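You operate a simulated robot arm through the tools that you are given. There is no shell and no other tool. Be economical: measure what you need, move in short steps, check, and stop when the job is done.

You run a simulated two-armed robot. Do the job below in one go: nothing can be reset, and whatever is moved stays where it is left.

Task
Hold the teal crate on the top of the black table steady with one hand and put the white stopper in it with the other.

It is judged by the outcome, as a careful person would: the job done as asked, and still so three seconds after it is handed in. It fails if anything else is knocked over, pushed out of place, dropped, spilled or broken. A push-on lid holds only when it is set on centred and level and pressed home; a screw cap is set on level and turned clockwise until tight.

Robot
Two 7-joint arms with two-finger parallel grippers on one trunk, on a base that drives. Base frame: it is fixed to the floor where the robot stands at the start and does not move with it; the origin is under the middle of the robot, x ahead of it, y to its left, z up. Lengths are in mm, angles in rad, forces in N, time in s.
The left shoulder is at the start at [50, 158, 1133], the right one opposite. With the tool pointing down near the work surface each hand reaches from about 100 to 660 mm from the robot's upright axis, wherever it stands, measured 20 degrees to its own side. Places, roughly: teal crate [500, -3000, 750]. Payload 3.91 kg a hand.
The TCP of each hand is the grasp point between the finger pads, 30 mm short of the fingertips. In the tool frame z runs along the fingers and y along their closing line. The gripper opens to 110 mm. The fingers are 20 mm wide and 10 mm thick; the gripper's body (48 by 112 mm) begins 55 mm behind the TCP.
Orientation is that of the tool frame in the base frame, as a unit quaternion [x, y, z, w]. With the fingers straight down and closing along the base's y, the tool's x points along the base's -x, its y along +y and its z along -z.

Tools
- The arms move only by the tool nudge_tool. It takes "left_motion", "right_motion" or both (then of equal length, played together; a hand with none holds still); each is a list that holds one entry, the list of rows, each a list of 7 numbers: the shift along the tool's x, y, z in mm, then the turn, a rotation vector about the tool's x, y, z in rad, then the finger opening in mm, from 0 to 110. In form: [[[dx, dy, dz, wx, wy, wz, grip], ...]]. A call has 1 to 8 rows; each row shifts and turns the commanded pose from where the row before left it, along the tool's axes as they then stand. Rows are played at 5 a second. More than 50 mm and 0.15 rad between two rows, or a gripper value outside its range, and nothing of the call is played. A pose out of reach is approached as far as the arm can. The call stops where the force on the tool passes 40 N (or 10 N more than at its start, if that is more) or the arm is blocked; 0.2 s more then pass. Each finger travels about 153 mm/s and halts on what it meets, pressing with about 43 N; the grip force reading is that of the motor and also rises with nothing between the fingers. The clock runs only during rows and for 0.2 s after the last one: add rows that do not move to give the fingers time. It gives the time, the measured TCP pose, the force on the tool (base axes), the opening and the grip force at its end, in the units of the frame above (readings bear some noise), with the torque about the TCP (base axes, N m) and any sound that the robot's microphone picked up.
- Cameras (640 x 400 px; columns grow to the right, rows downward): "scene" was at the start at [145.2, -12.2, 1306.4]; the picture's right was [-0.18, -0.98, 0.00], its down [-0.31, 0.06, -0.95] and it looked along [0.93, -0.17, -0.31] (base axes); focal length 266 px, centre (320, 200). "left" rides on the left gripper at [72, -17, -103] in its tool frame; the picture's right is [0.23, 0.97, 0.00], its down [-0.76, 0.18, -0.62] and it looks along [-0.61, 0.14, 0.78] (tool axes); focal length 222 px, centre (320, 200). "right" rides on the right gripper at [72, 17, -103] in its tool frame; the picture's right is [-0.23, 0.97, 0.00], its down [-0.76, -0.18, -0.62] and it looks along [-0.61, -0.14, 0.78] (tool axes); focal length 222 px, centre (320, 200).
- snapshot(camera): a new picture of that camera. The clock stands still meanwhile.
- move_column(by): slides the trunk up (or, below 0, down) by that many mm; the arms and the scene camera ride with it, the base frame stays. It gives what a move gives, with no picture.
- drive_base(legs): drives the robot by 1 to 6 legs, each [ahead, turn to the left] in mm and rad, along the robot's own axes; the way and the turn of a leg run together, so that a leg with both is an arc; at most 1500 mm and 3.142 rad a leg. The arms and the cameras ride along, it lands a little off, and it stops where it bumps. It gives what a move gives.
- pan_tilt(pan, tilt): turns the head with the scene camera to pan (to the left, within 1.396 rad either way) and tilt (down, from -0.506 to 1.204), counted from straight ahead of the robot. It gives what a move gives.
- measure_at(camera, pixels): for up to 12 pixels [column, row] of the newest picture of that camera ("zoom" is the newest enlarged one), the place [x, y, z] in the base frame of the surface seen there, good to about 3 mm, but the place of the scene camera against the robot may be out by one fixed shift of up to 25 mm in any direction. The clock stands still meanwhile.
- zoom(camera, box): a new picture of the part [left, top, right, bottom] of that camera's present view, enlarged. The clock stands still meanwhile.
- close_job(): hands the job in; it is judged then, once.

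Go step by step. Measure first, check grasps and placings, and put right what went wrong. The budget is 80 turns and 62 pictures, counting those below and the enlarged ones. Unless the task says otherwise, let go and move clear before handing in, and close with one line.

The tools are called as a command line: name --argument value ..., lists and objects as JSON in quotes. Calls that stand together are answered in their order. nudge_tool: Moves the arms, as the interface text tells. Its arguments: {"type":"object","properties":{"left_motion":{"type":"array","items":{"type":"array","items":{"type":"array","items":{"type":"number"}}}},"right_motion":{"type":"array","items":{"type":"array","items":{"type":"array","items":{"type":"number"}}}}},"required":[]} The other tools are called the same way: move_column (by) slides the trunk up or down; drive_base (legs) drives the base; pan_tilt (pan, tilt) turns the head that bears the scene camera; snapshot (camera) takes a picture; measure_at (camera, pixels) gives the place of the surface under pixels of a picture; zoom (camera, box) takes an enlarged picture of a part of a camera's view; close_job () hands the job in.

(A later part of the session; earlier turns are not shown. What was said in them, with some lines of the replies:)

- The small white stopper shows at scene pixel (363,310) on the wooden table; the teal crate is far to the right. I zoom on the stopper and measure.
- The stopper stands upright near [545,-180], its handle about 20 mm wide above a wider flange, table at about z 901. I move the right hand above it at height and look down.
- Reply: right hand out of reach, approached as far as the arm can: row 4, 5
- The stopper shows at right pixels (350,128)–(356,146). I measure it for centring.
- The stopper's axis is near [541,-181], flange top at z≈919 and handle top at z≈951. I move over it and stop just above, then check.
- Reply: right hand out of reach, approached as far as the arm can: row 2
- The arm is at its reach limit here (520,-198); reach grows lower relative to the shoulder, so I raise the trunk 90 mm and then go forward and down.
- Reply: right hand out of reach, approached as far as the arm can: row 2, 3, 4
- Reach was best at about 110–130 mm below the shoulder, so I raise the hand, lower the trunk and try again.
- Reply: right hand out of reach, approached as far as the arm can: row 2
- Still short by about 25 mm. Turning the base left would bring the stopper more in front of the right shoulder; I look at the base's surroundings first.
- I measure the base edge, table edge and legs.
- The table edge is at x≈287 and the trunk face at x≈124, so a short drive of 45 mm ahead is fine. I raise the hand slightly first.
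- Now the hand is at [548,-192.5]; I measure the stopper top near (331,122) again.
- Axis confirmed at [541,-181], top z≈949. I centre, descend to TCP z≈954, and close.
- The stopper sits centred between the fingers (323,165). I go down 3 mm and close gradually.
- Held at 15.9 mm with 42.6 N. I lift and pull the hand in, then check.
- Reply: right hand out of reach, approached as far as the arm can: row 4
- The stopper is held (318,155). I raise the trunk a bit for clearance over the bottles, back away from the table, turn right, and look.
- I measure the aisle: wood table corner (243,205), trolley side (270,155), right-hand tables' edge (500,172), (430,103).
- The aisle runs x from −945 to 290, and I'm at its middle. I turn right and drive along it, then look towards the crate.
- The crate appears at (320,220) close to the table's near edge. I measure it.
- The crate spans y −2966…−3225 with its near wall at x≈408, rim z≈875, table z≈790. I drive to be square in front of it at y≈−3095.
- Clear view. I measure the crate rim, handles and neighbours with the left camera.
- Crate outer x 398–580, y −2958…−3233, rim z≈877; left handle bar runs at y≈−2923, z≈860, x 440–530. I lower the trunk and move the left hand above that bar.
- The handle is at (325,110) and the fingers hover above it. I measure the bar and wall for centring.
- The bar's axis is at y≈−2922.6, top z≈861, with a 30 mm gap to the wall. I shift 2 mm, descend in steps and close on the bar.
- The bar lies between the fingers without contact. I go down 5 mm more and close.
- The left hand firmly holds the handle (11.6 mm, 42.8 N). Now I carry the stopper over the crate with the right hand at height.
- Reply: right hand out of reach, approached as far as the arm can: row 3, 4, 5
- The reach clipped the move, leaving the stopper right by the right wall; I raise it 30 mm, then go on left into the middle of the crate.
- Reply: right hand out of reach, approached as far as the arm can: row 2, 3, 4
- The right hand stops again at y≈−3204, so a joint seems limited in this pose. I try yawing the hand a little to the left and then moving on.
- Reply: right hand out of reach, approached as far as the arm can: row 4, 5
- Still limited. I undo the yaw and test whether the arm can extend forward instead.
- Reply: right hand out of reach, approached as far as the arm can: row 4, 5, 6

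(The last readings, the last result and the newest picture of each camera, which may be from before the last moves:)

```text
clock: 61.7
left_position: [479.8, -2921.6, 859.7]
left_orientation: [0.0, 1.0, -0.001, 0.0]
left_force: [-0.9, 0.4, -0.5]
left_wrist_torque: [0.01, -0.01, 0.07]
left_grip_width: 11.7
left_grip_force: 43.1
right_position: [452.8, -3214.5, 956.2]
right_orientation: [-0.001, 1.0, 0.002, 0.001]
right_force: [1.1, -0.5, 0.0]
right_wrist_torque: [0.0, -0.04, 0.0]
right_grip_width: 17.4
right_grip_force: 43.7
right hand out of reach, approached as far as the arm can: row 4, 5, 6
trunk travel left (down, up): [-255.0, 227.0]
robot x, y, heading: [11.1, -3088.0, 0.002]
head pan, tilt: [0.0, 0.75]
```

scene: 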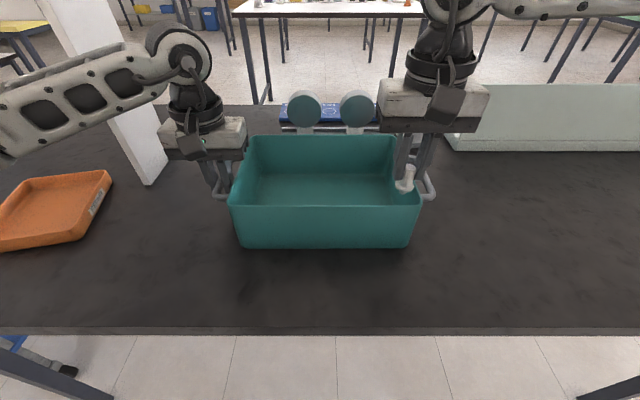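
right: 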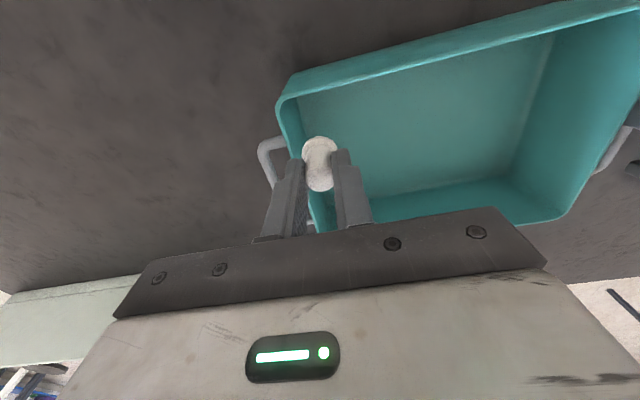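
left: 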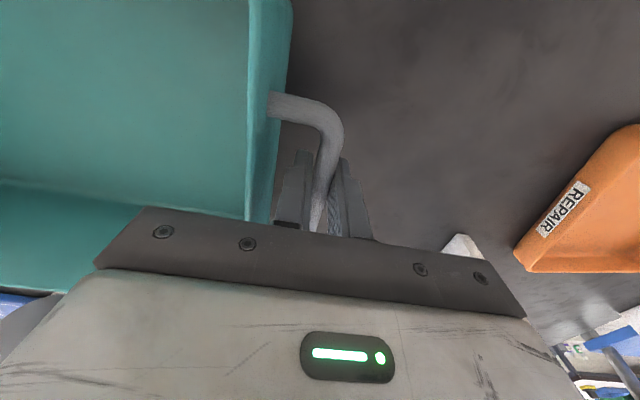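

The arm's boundary slopes so each hand must stay wide of the midline. I'll let go of the handle, raise both hands, and reposition the base about 35 mm left and closer, so both hands reach comfortably.

nudge_tool --left_motion '[[[0, 0, 0, 0, 0, 0, 34], [0, 0, 0, 0, 0, 0, 34], [0, 0, -30, 0, 0, 0, 34], [0, 0, -40, 0, 0, 0, 34], [0, 0, -40, 0, 0, 0, 34], [0, 0, 0, 0, 0, 0, 34]]]' --right_motion '[[[20, -20, 0, 0, 0, 0, 10], [0, 0, -20, 0, 0, 0, 10], [0, 0, -20, 0, 0, 0, 10], [0, 0, 0, 0, 0, 0, 10], [0, 0, 0, 0, 0, 0, 10], [0, 0, 0, 0, 0, 0, 10]]]'

snapshot --camera "left"

```text
clock: 63.1
left_position: [481.7, -2921.2, 968.4]
left_orientation: [0.0, 1.0, -0.001, 0.001]
left_force: [0.2, 0.1, -0.8]
left_wrist_torque: [-0.02, -0.01, 0.03]
left_grip_width: 33.9
left_grip_force: 0.1
right_position: [432.0, -3236.6, 995.1]
right_orientation: [0.0, 1.0, 0.001, 0.001]
right_force: [0.3, -0.1, 0.4]
right_wrist_torque: [0.03, 0.03, 0.02]
right_grip_width: 17.3
right_grip_force: 43.5
trunk travel left (down, up): [-255.0, 227.0]
robot x, y, heading: [8.2, -3090.7, 0.0]
head pan, tilt: [0.0, 0.75]
```

```text
32 pictures are left
```

left: 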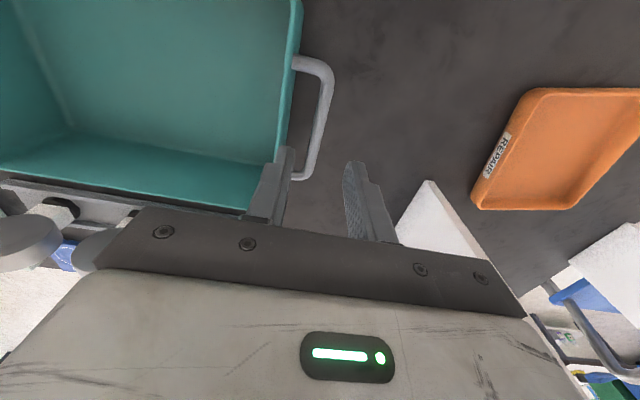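

Crate unmoved, hands clear. I do the small base shift.

drive_base --legs '[[-200, 0], [0, 0.144], [237, 0], [0, -0.144]]'

snapshot --camera "left"

snapshot --camera "scene"

```text
clock: 67.3
left_position: [515.2, -2892.5, 967.0]
left_orientation: [0.003, 1.0, 0.0, 0.001]
left_force: [0.2, 0.0, -0.3]
left_wrist_torque: [0.01, -0.01, -0.01]
left_grip_width: 34.2
left_grip_force: 0.1
right_position: [462.4, -3206.6, 995.7]
right_orientation: [0.004, 1.0, 0.002, 0.002]
right_force: [0.1, 0.4, 0.6]
right_wrist_torque: [0.01, -0.04, -0.01]
right_grip_width: 17.7
right_grip_force: 42.8
trunk travel left (down, up): [-255.0, 227.0]
robot x, y, heading: [40.9, -3060.1, -0.009]
head pan, tilt: [0.0, 0.75]
```

```text
31 pictures are left
```

left: 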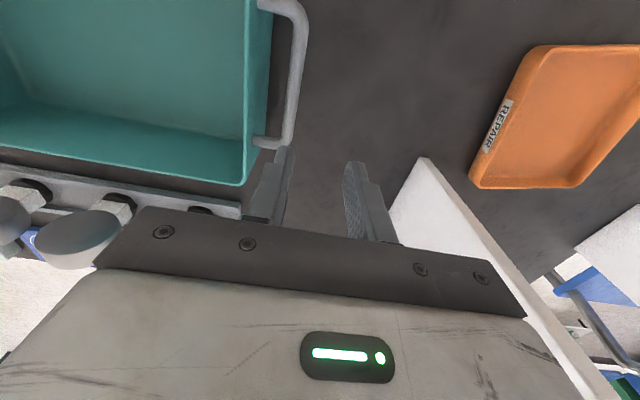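

```text
30 pictures are left
```

scene: 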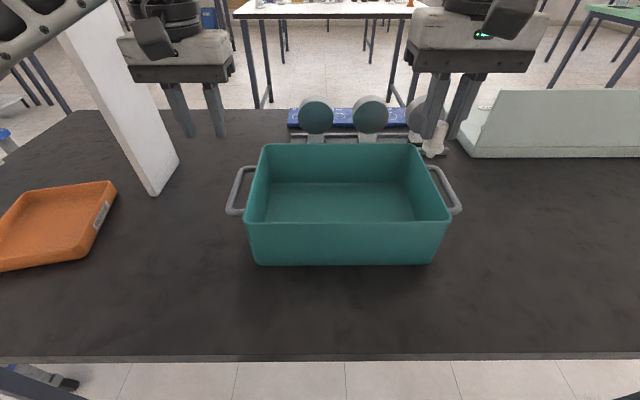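

Robot is at (41,−3060). I move both hands to their spots: left above the bar at x≈462, right over the crate at y≈−3180.

nudge_tool --left_motion '[[[27, -15, 0, 0, 0, 0, 34], [26, -15, 0, 0, 0, 0, 34], [0, 0, 20, 0, 0, 0, 34], [0, 0, 20, 0, 0, 0, 34], [0, 0, 0, 0, 0, 0, 34]]]' --right_motion '[[[7, 9, 0, 0, 0, 0, 10], [0, 9, 0, 0, 0, 0, 10], [0, 9, 0, 0, 0, 0, 10], [0, 0, 30, 0, 0, 0, 10], [0, 0, 0, 0, 0, 0, 10]]]'

snapshot --camera "left"

snapshot --camera "right"

```text
clock: 68.5
left_position: [462.3, -2923.7, 928.7]
left_orientation: [0.004, 1.0, 0.0, 0.001]
left_force: [-0.4, 0.3, 0.5]
left_wrist_torque: [0.01, 0.02, -0.04]
left_grip_width: 34.0
left_grip_force: 0.0
right_position: [455.4, -3178.7, 965.9]
right_orientation: [0.004, 1.0, 0.001, 0.001]
right_force: [0.4, 0.8, -0.7]
right_wrist_torque: [0.0, 0.02, 0.0]
right_grip_width: 17.4
right_grip_force: 42.6
trunk travel left (down, up): [-255.0, 227.0]
robot x, y, heading: [39.2, -3056.6, -0.006]
head pan, tilt: [0.0, 0.75]
```

```text
29 pictures are left
```

left: 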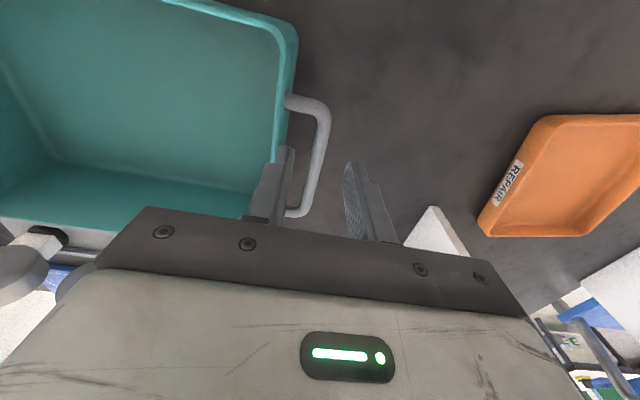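

```text
28 pictures are left
```

right: 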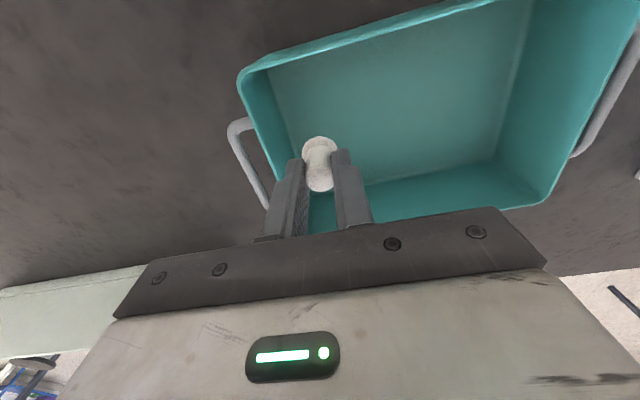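

Both reach. I remeasure bar and walls.

measure_at --camera "left" --pixels '[[322, 135], [316, 165], [326, 115], [286, 70], [281, 110]]'

measure_at --camera "right" --pixels '[[245, 90], [262, 150], [275, 130], [350, 110], [245, 160], [345, 50], [400, 130]]'

```text
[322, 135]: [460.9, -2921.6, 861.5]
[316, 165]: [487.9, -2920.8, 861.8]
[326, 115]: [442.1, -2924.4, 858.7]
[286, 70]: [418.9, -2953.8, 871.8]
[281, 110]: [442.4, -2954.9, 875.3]
```

```text
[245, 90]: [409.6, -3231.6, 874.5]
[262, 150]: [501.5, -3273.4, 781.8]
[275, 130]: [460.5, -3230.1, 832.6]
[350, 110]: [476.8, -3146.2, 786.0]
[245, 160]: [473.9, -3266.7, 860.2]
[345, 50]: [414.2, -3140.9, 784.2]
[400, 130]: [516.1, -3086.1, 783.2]
```

Crate unmoved (bar y≈−2921.6). I shift +2, descend 69 mm and close on the handle.

nudge_tool --left_motion '[[[0, 2, 25, 0, 0, 0, 34], [0, 0, 25, 0, 0, 0, 34], [0, 0, 19, 0, 0, 0, 34], [0, 0, 0, 0, 0, 0, 26], [0, 0, 0, 0, 0, 0, 18], [0, 0, 0, 0, 0, 0, 10], [0, 0, 0, 0, 0, 0, 4], [0, 0, 0, 0, 0, 0, 4]]]'

snapshot --camera "left"

```text
clock: 70.3
left_position: [462.4, -2921.7, 856.7]
left_orientation: [0.003, 1.0, 0.0, 0.001]
left_force: [0.6, 0.3, 0.2]
left_wrist_torque: [0.01, -0.04, 0.26]
left_grip_width: 11.5
left_grip_force: 43.0
right_position: [456.4, -3180.2, 965.8]
right_orientation: [0.004, 1.0, 0.001, 0.001]
right_force: [1.1, -0.1, -0.2]
right_wrist_torque: [0.0, 0.01, -0.02]
right_grip_width: 17.5
right_grip_force: 42.2
trunk travel left (down, up): [-255.0, 227.0]
robot x, y, heading: [40.5, -3057.3, -0.007]
head pan, tilt: [0.0, 0.75]
```

```text
27 pictures are left
```

left: 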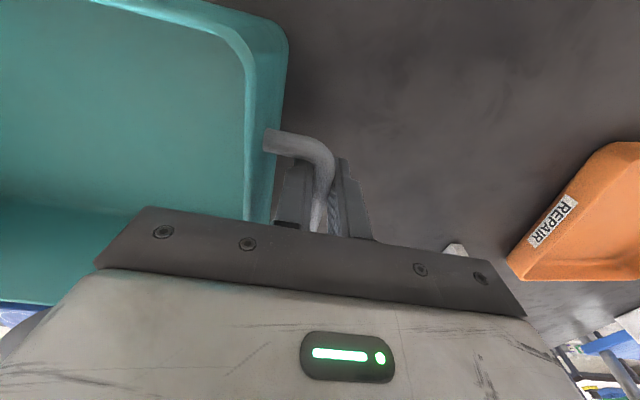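

Handle held again. Now I lower the stopper into the crate to TCP z≈846, then check.

nudge_tool --right_motion '[[[0, 4, 20, 0, 0, 0, 10], [0, 4, 20, 0, 0, 0, 10], [0, 0, 25, 0, 0, 0, 10], [0, 0, 25, 0, 0, 0, 10], [0, 0, 20, 0, 0, 0, 10], [0, 0, 10, 0, 0, 0, 10], [0, 0, 0, 0, 0, 0, 10]]]'

snapshot --camera "right"

snapshot --camera "scene"

```text
clock: 71.9
left_position: [462.1, -2921.7, 856.0]
left_orientation: [0.004, 1.0, 0.0, 0.002]
left_force: [0.3, -0.2, 0.6]
left_wrist_torque: [0.04, 0.04, 0.16]
left_grip_width: 11.6
left_grip_force: 43.2
right_position: [453.2, -3177.0, 846.5]
right_orientation: [0.003, 1.0, 0.002, 0.0]
right_force: [-0.8, -0.6, -0.9]
right_wrist_torque: [-0.01, 0.03, 0.0]
right_grip_width: 17.5
right_grip_force: 42.8
right hand out of reach, approached as far as the arm can: row 5, 6
trunk travel left (down, up): [-255.0, 227.0]
robot x, y, heading: [36.8, -3055.1, -0.012]
head pan, tilt: [0.0, 0.75]
```

```text
26 pictures are left
```

right: 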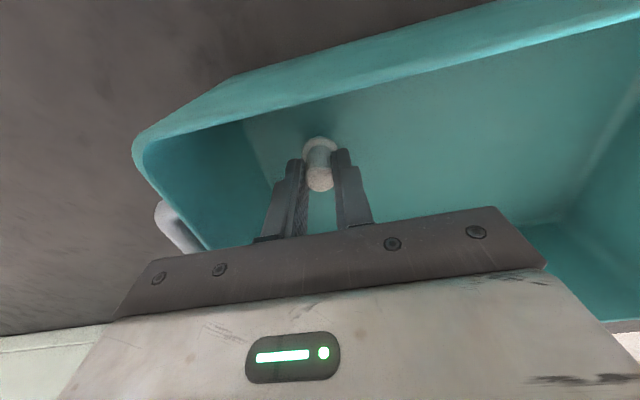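

```text
25 pictures are left
```

scene: 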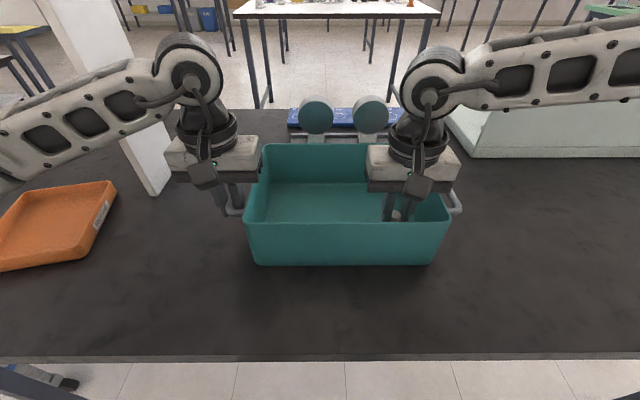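

The stopper is inside, its base about 10 mm above the floor. I shift slightly right (clear of the reach limit) and go down in small steps until it touches.

nudge_tool --right_motion '[[[4, -5, 3, 0, 0, 0, 10], [0, 0, 3, 0, 0, 0, 10], [0, 0, 2, 0, 0, 0, 10], [0, 0, 0, 0, 0, 0, 10]]]'

```text
clock: 72.9
left_position: [461.3, -2921.1, 857.6]
left_orientation: [0.004, 1.0, 0.0, 0.001]
left_force: [0.7, -0.9, -1.6]
left_wrist_torque: [0.0, 0.18, 0.28]
left_grip_width: 11.4
left_grip_force: 42.5
right_position: [449.0, -3181.8, 840.8]
right_orientation: [0.004, 1.0, 0.002, 0.003]
right_force: [-0.4, -2.4, 21.8]
right_wrist_torque: [-0.21, 0.01, 0.0]
right_grip_width: 17.3
right_grip_force: 42.9
trunk travel left (down, up): [-255.0, 227.0]
robot x, y, heading: [41.3, -3059.1, -0.006]
head pan, tilt: [0.0, 0.75]
```

It touches the floor (21.8 N). I ease 1 mm, open to about 40 mm (wall is ~48 mm away from the axis), and lift straight out.

nudge_tool --right_motion '[[[0, 0, -1.2, 0, 0, 0, 10], [0, 0, 0, 0, 0, 0, 22], [0, 0, 0, 0, 0, 0, 32], [0, 0, 0, 0, 0, 0, 44], [0, 0, 0, 0, 0, 0, 44]]]'

snapshot --camera "right"

```text
clock: 74.1
left_position: [462.9, -2921.8, 856.4]
left_orientation: [0.003, 1.0, 0.0, 0.001]
left_force: [1.5, -0.2, -0.6]
left_wrist_torque: [0.01, -0.11, 0.17]
left_grip_width: 11.1
left_grip_force: 42.6
right_position: [448.6, -3181.1, 840.4]
right_orientation: [0.004, 1.0, 0.002, 0.001]
right_force: [-0.1, -0.5, 0.0]
right_wrist_torque: [0.03, 0.0, -0.01]
right_grip_width: 44.0
right_grip_force: 0.1
trunk travel left (down, up): [-255.0, 227.0]
robot x, y, heading: [41.1, -3057.4, -0.007]
head pan, tilt: [0.0, 0.75]
```

```text
24 pictures are left
```

right: 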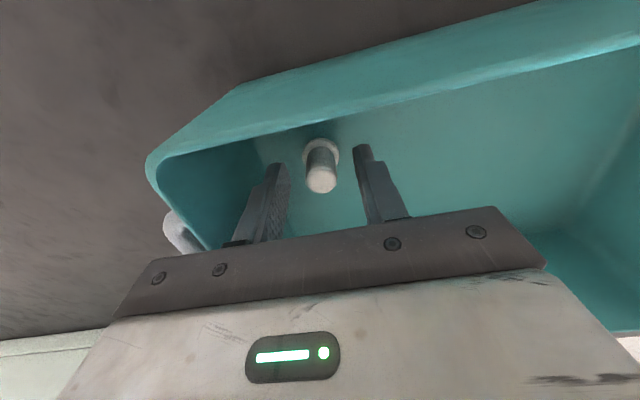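

The stopper stands free in the crate (320,165). I lift the right hand straight up, still holding the crate with the left.

nudge_tool --right_motion '[[[0, 0, -20, 0, 0, 0, 44], [0, 0, -30, 0, 0, 0, 44], [0, 0, -40, 0, 0, 0, 44], [10, -20, -40, 0, 0, 0, 44], [10, -30, 0, 0, 0, 0, 44], [0, 0, 0, 0, 0, 0, 44]]]'

snapshot --camera "right"

```text
clock: 75.5
left_position: [462.0, -2921.6, 856.4]
left_orientation: [0.003, 1.0, 0.0, 0.001]
left_force: [0.0, -0.4, -0.4]
left_wrist_torque: [0.01, -0.04, 0.07]
left_grip_width: 11.3
left_grip_force: 43.0
right_position: [426.8, -3231.9, 969.7]
right_orientation: [0.003, 1.0, 0.002, 0.001]
right_force: [-0.7, 0.0, 0.1]
right_wrist_torque: [-0.03, 0.0, 0.03]
right_grip_width: 44.0
right_grip_force: 0.0
trunk travel left (down, up): [-255.0, 227.0]
robot x, y, heading: [38.7, -3058.9, -0.001]
head pan, tilt: [0.0, 0.75]
```

```text
23 pictures are left
```

right: 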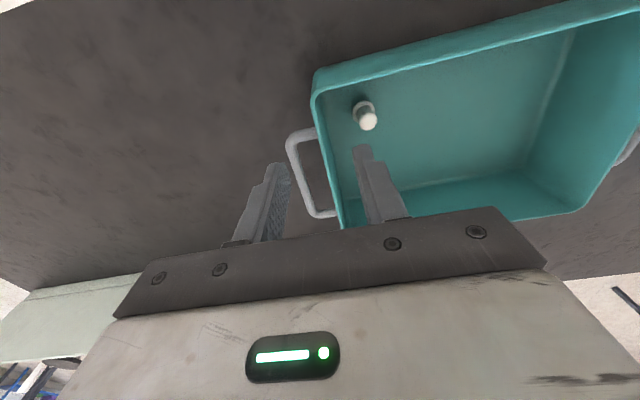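

The stopper stands in the crate (365,115). I release the handle gently and raise the left hand.

nudge_tool --left_motion '[[[0, 0, 0, 0, 0, 0, 20], [0, 0, 0, 0, 0, 0, 34], [0, 0, 0, 0, 0, 0, 34], [0, 0, -20, 0, 0, 0, 34], [0, 0, -40, 0, 0, 0, 34], [0, 0, -45, 0, 0, 0, 34], [0, 0, 0, 0, 0, 0, 34]]]'

snapshot --camera "scene"

snapshot --camera "right"

```text
clock: 77.1
left_position: [460.6, -2919.8, 963.7]
left_orientation: [0.003, 1.0, -0.001, 0.0]
left_force: [0.3, -0.1, 0.2]
left_wrist_torque: [-0.04, 0.01, -0.04]
left_grip_width: 34.2
left_grip_force: 0.1
right_position: [427.1, -3231.0, 970.6]
right_orientation: [0.004, 1.0, 0.002, 0.001]
right_force: [0.8, -1.0, -0.4]
right_wrist_torque: [0.01, 0.05, 0.02]
right_grip_width: 44.1
right_grip_force: 0.0
trunk travel left (down, up): [-255.0, 227.0]
robot x, y, heading: [39.3, -3056.0, -0.006]
head pan, tilt: [0.0, 0.75]
```

```text
22 pictures are left
```

scene: 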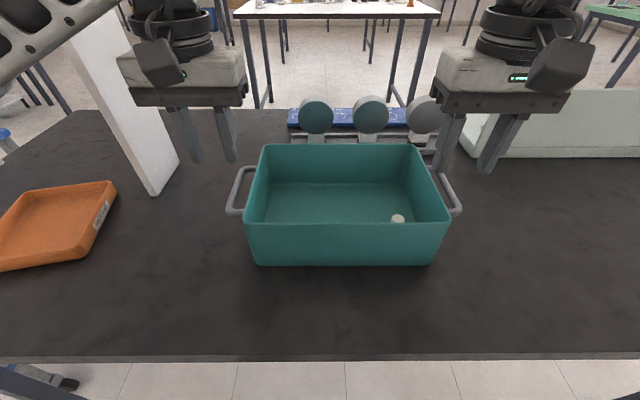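

```text
21 pictures are left
```

right: 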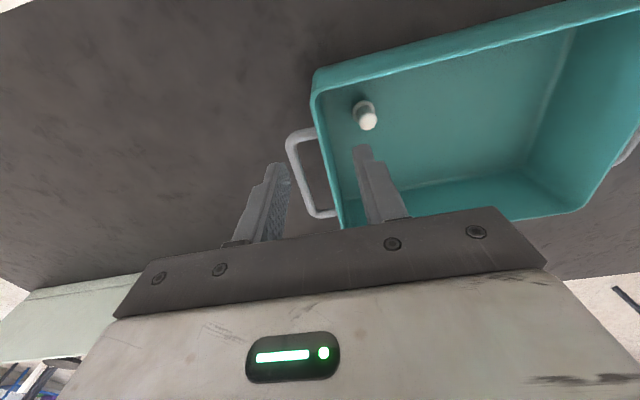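

The stopper stands in the crate (scene 397,218), the crate hasn't moved, and both hands are clear, so I hand the job in.

close_job

```text
The job is handed in.
```

The white stopper is standing in the teal crate. I held the crate by its left handle while the other hand set the stopper down, and both hands were clear when I handed the job in.
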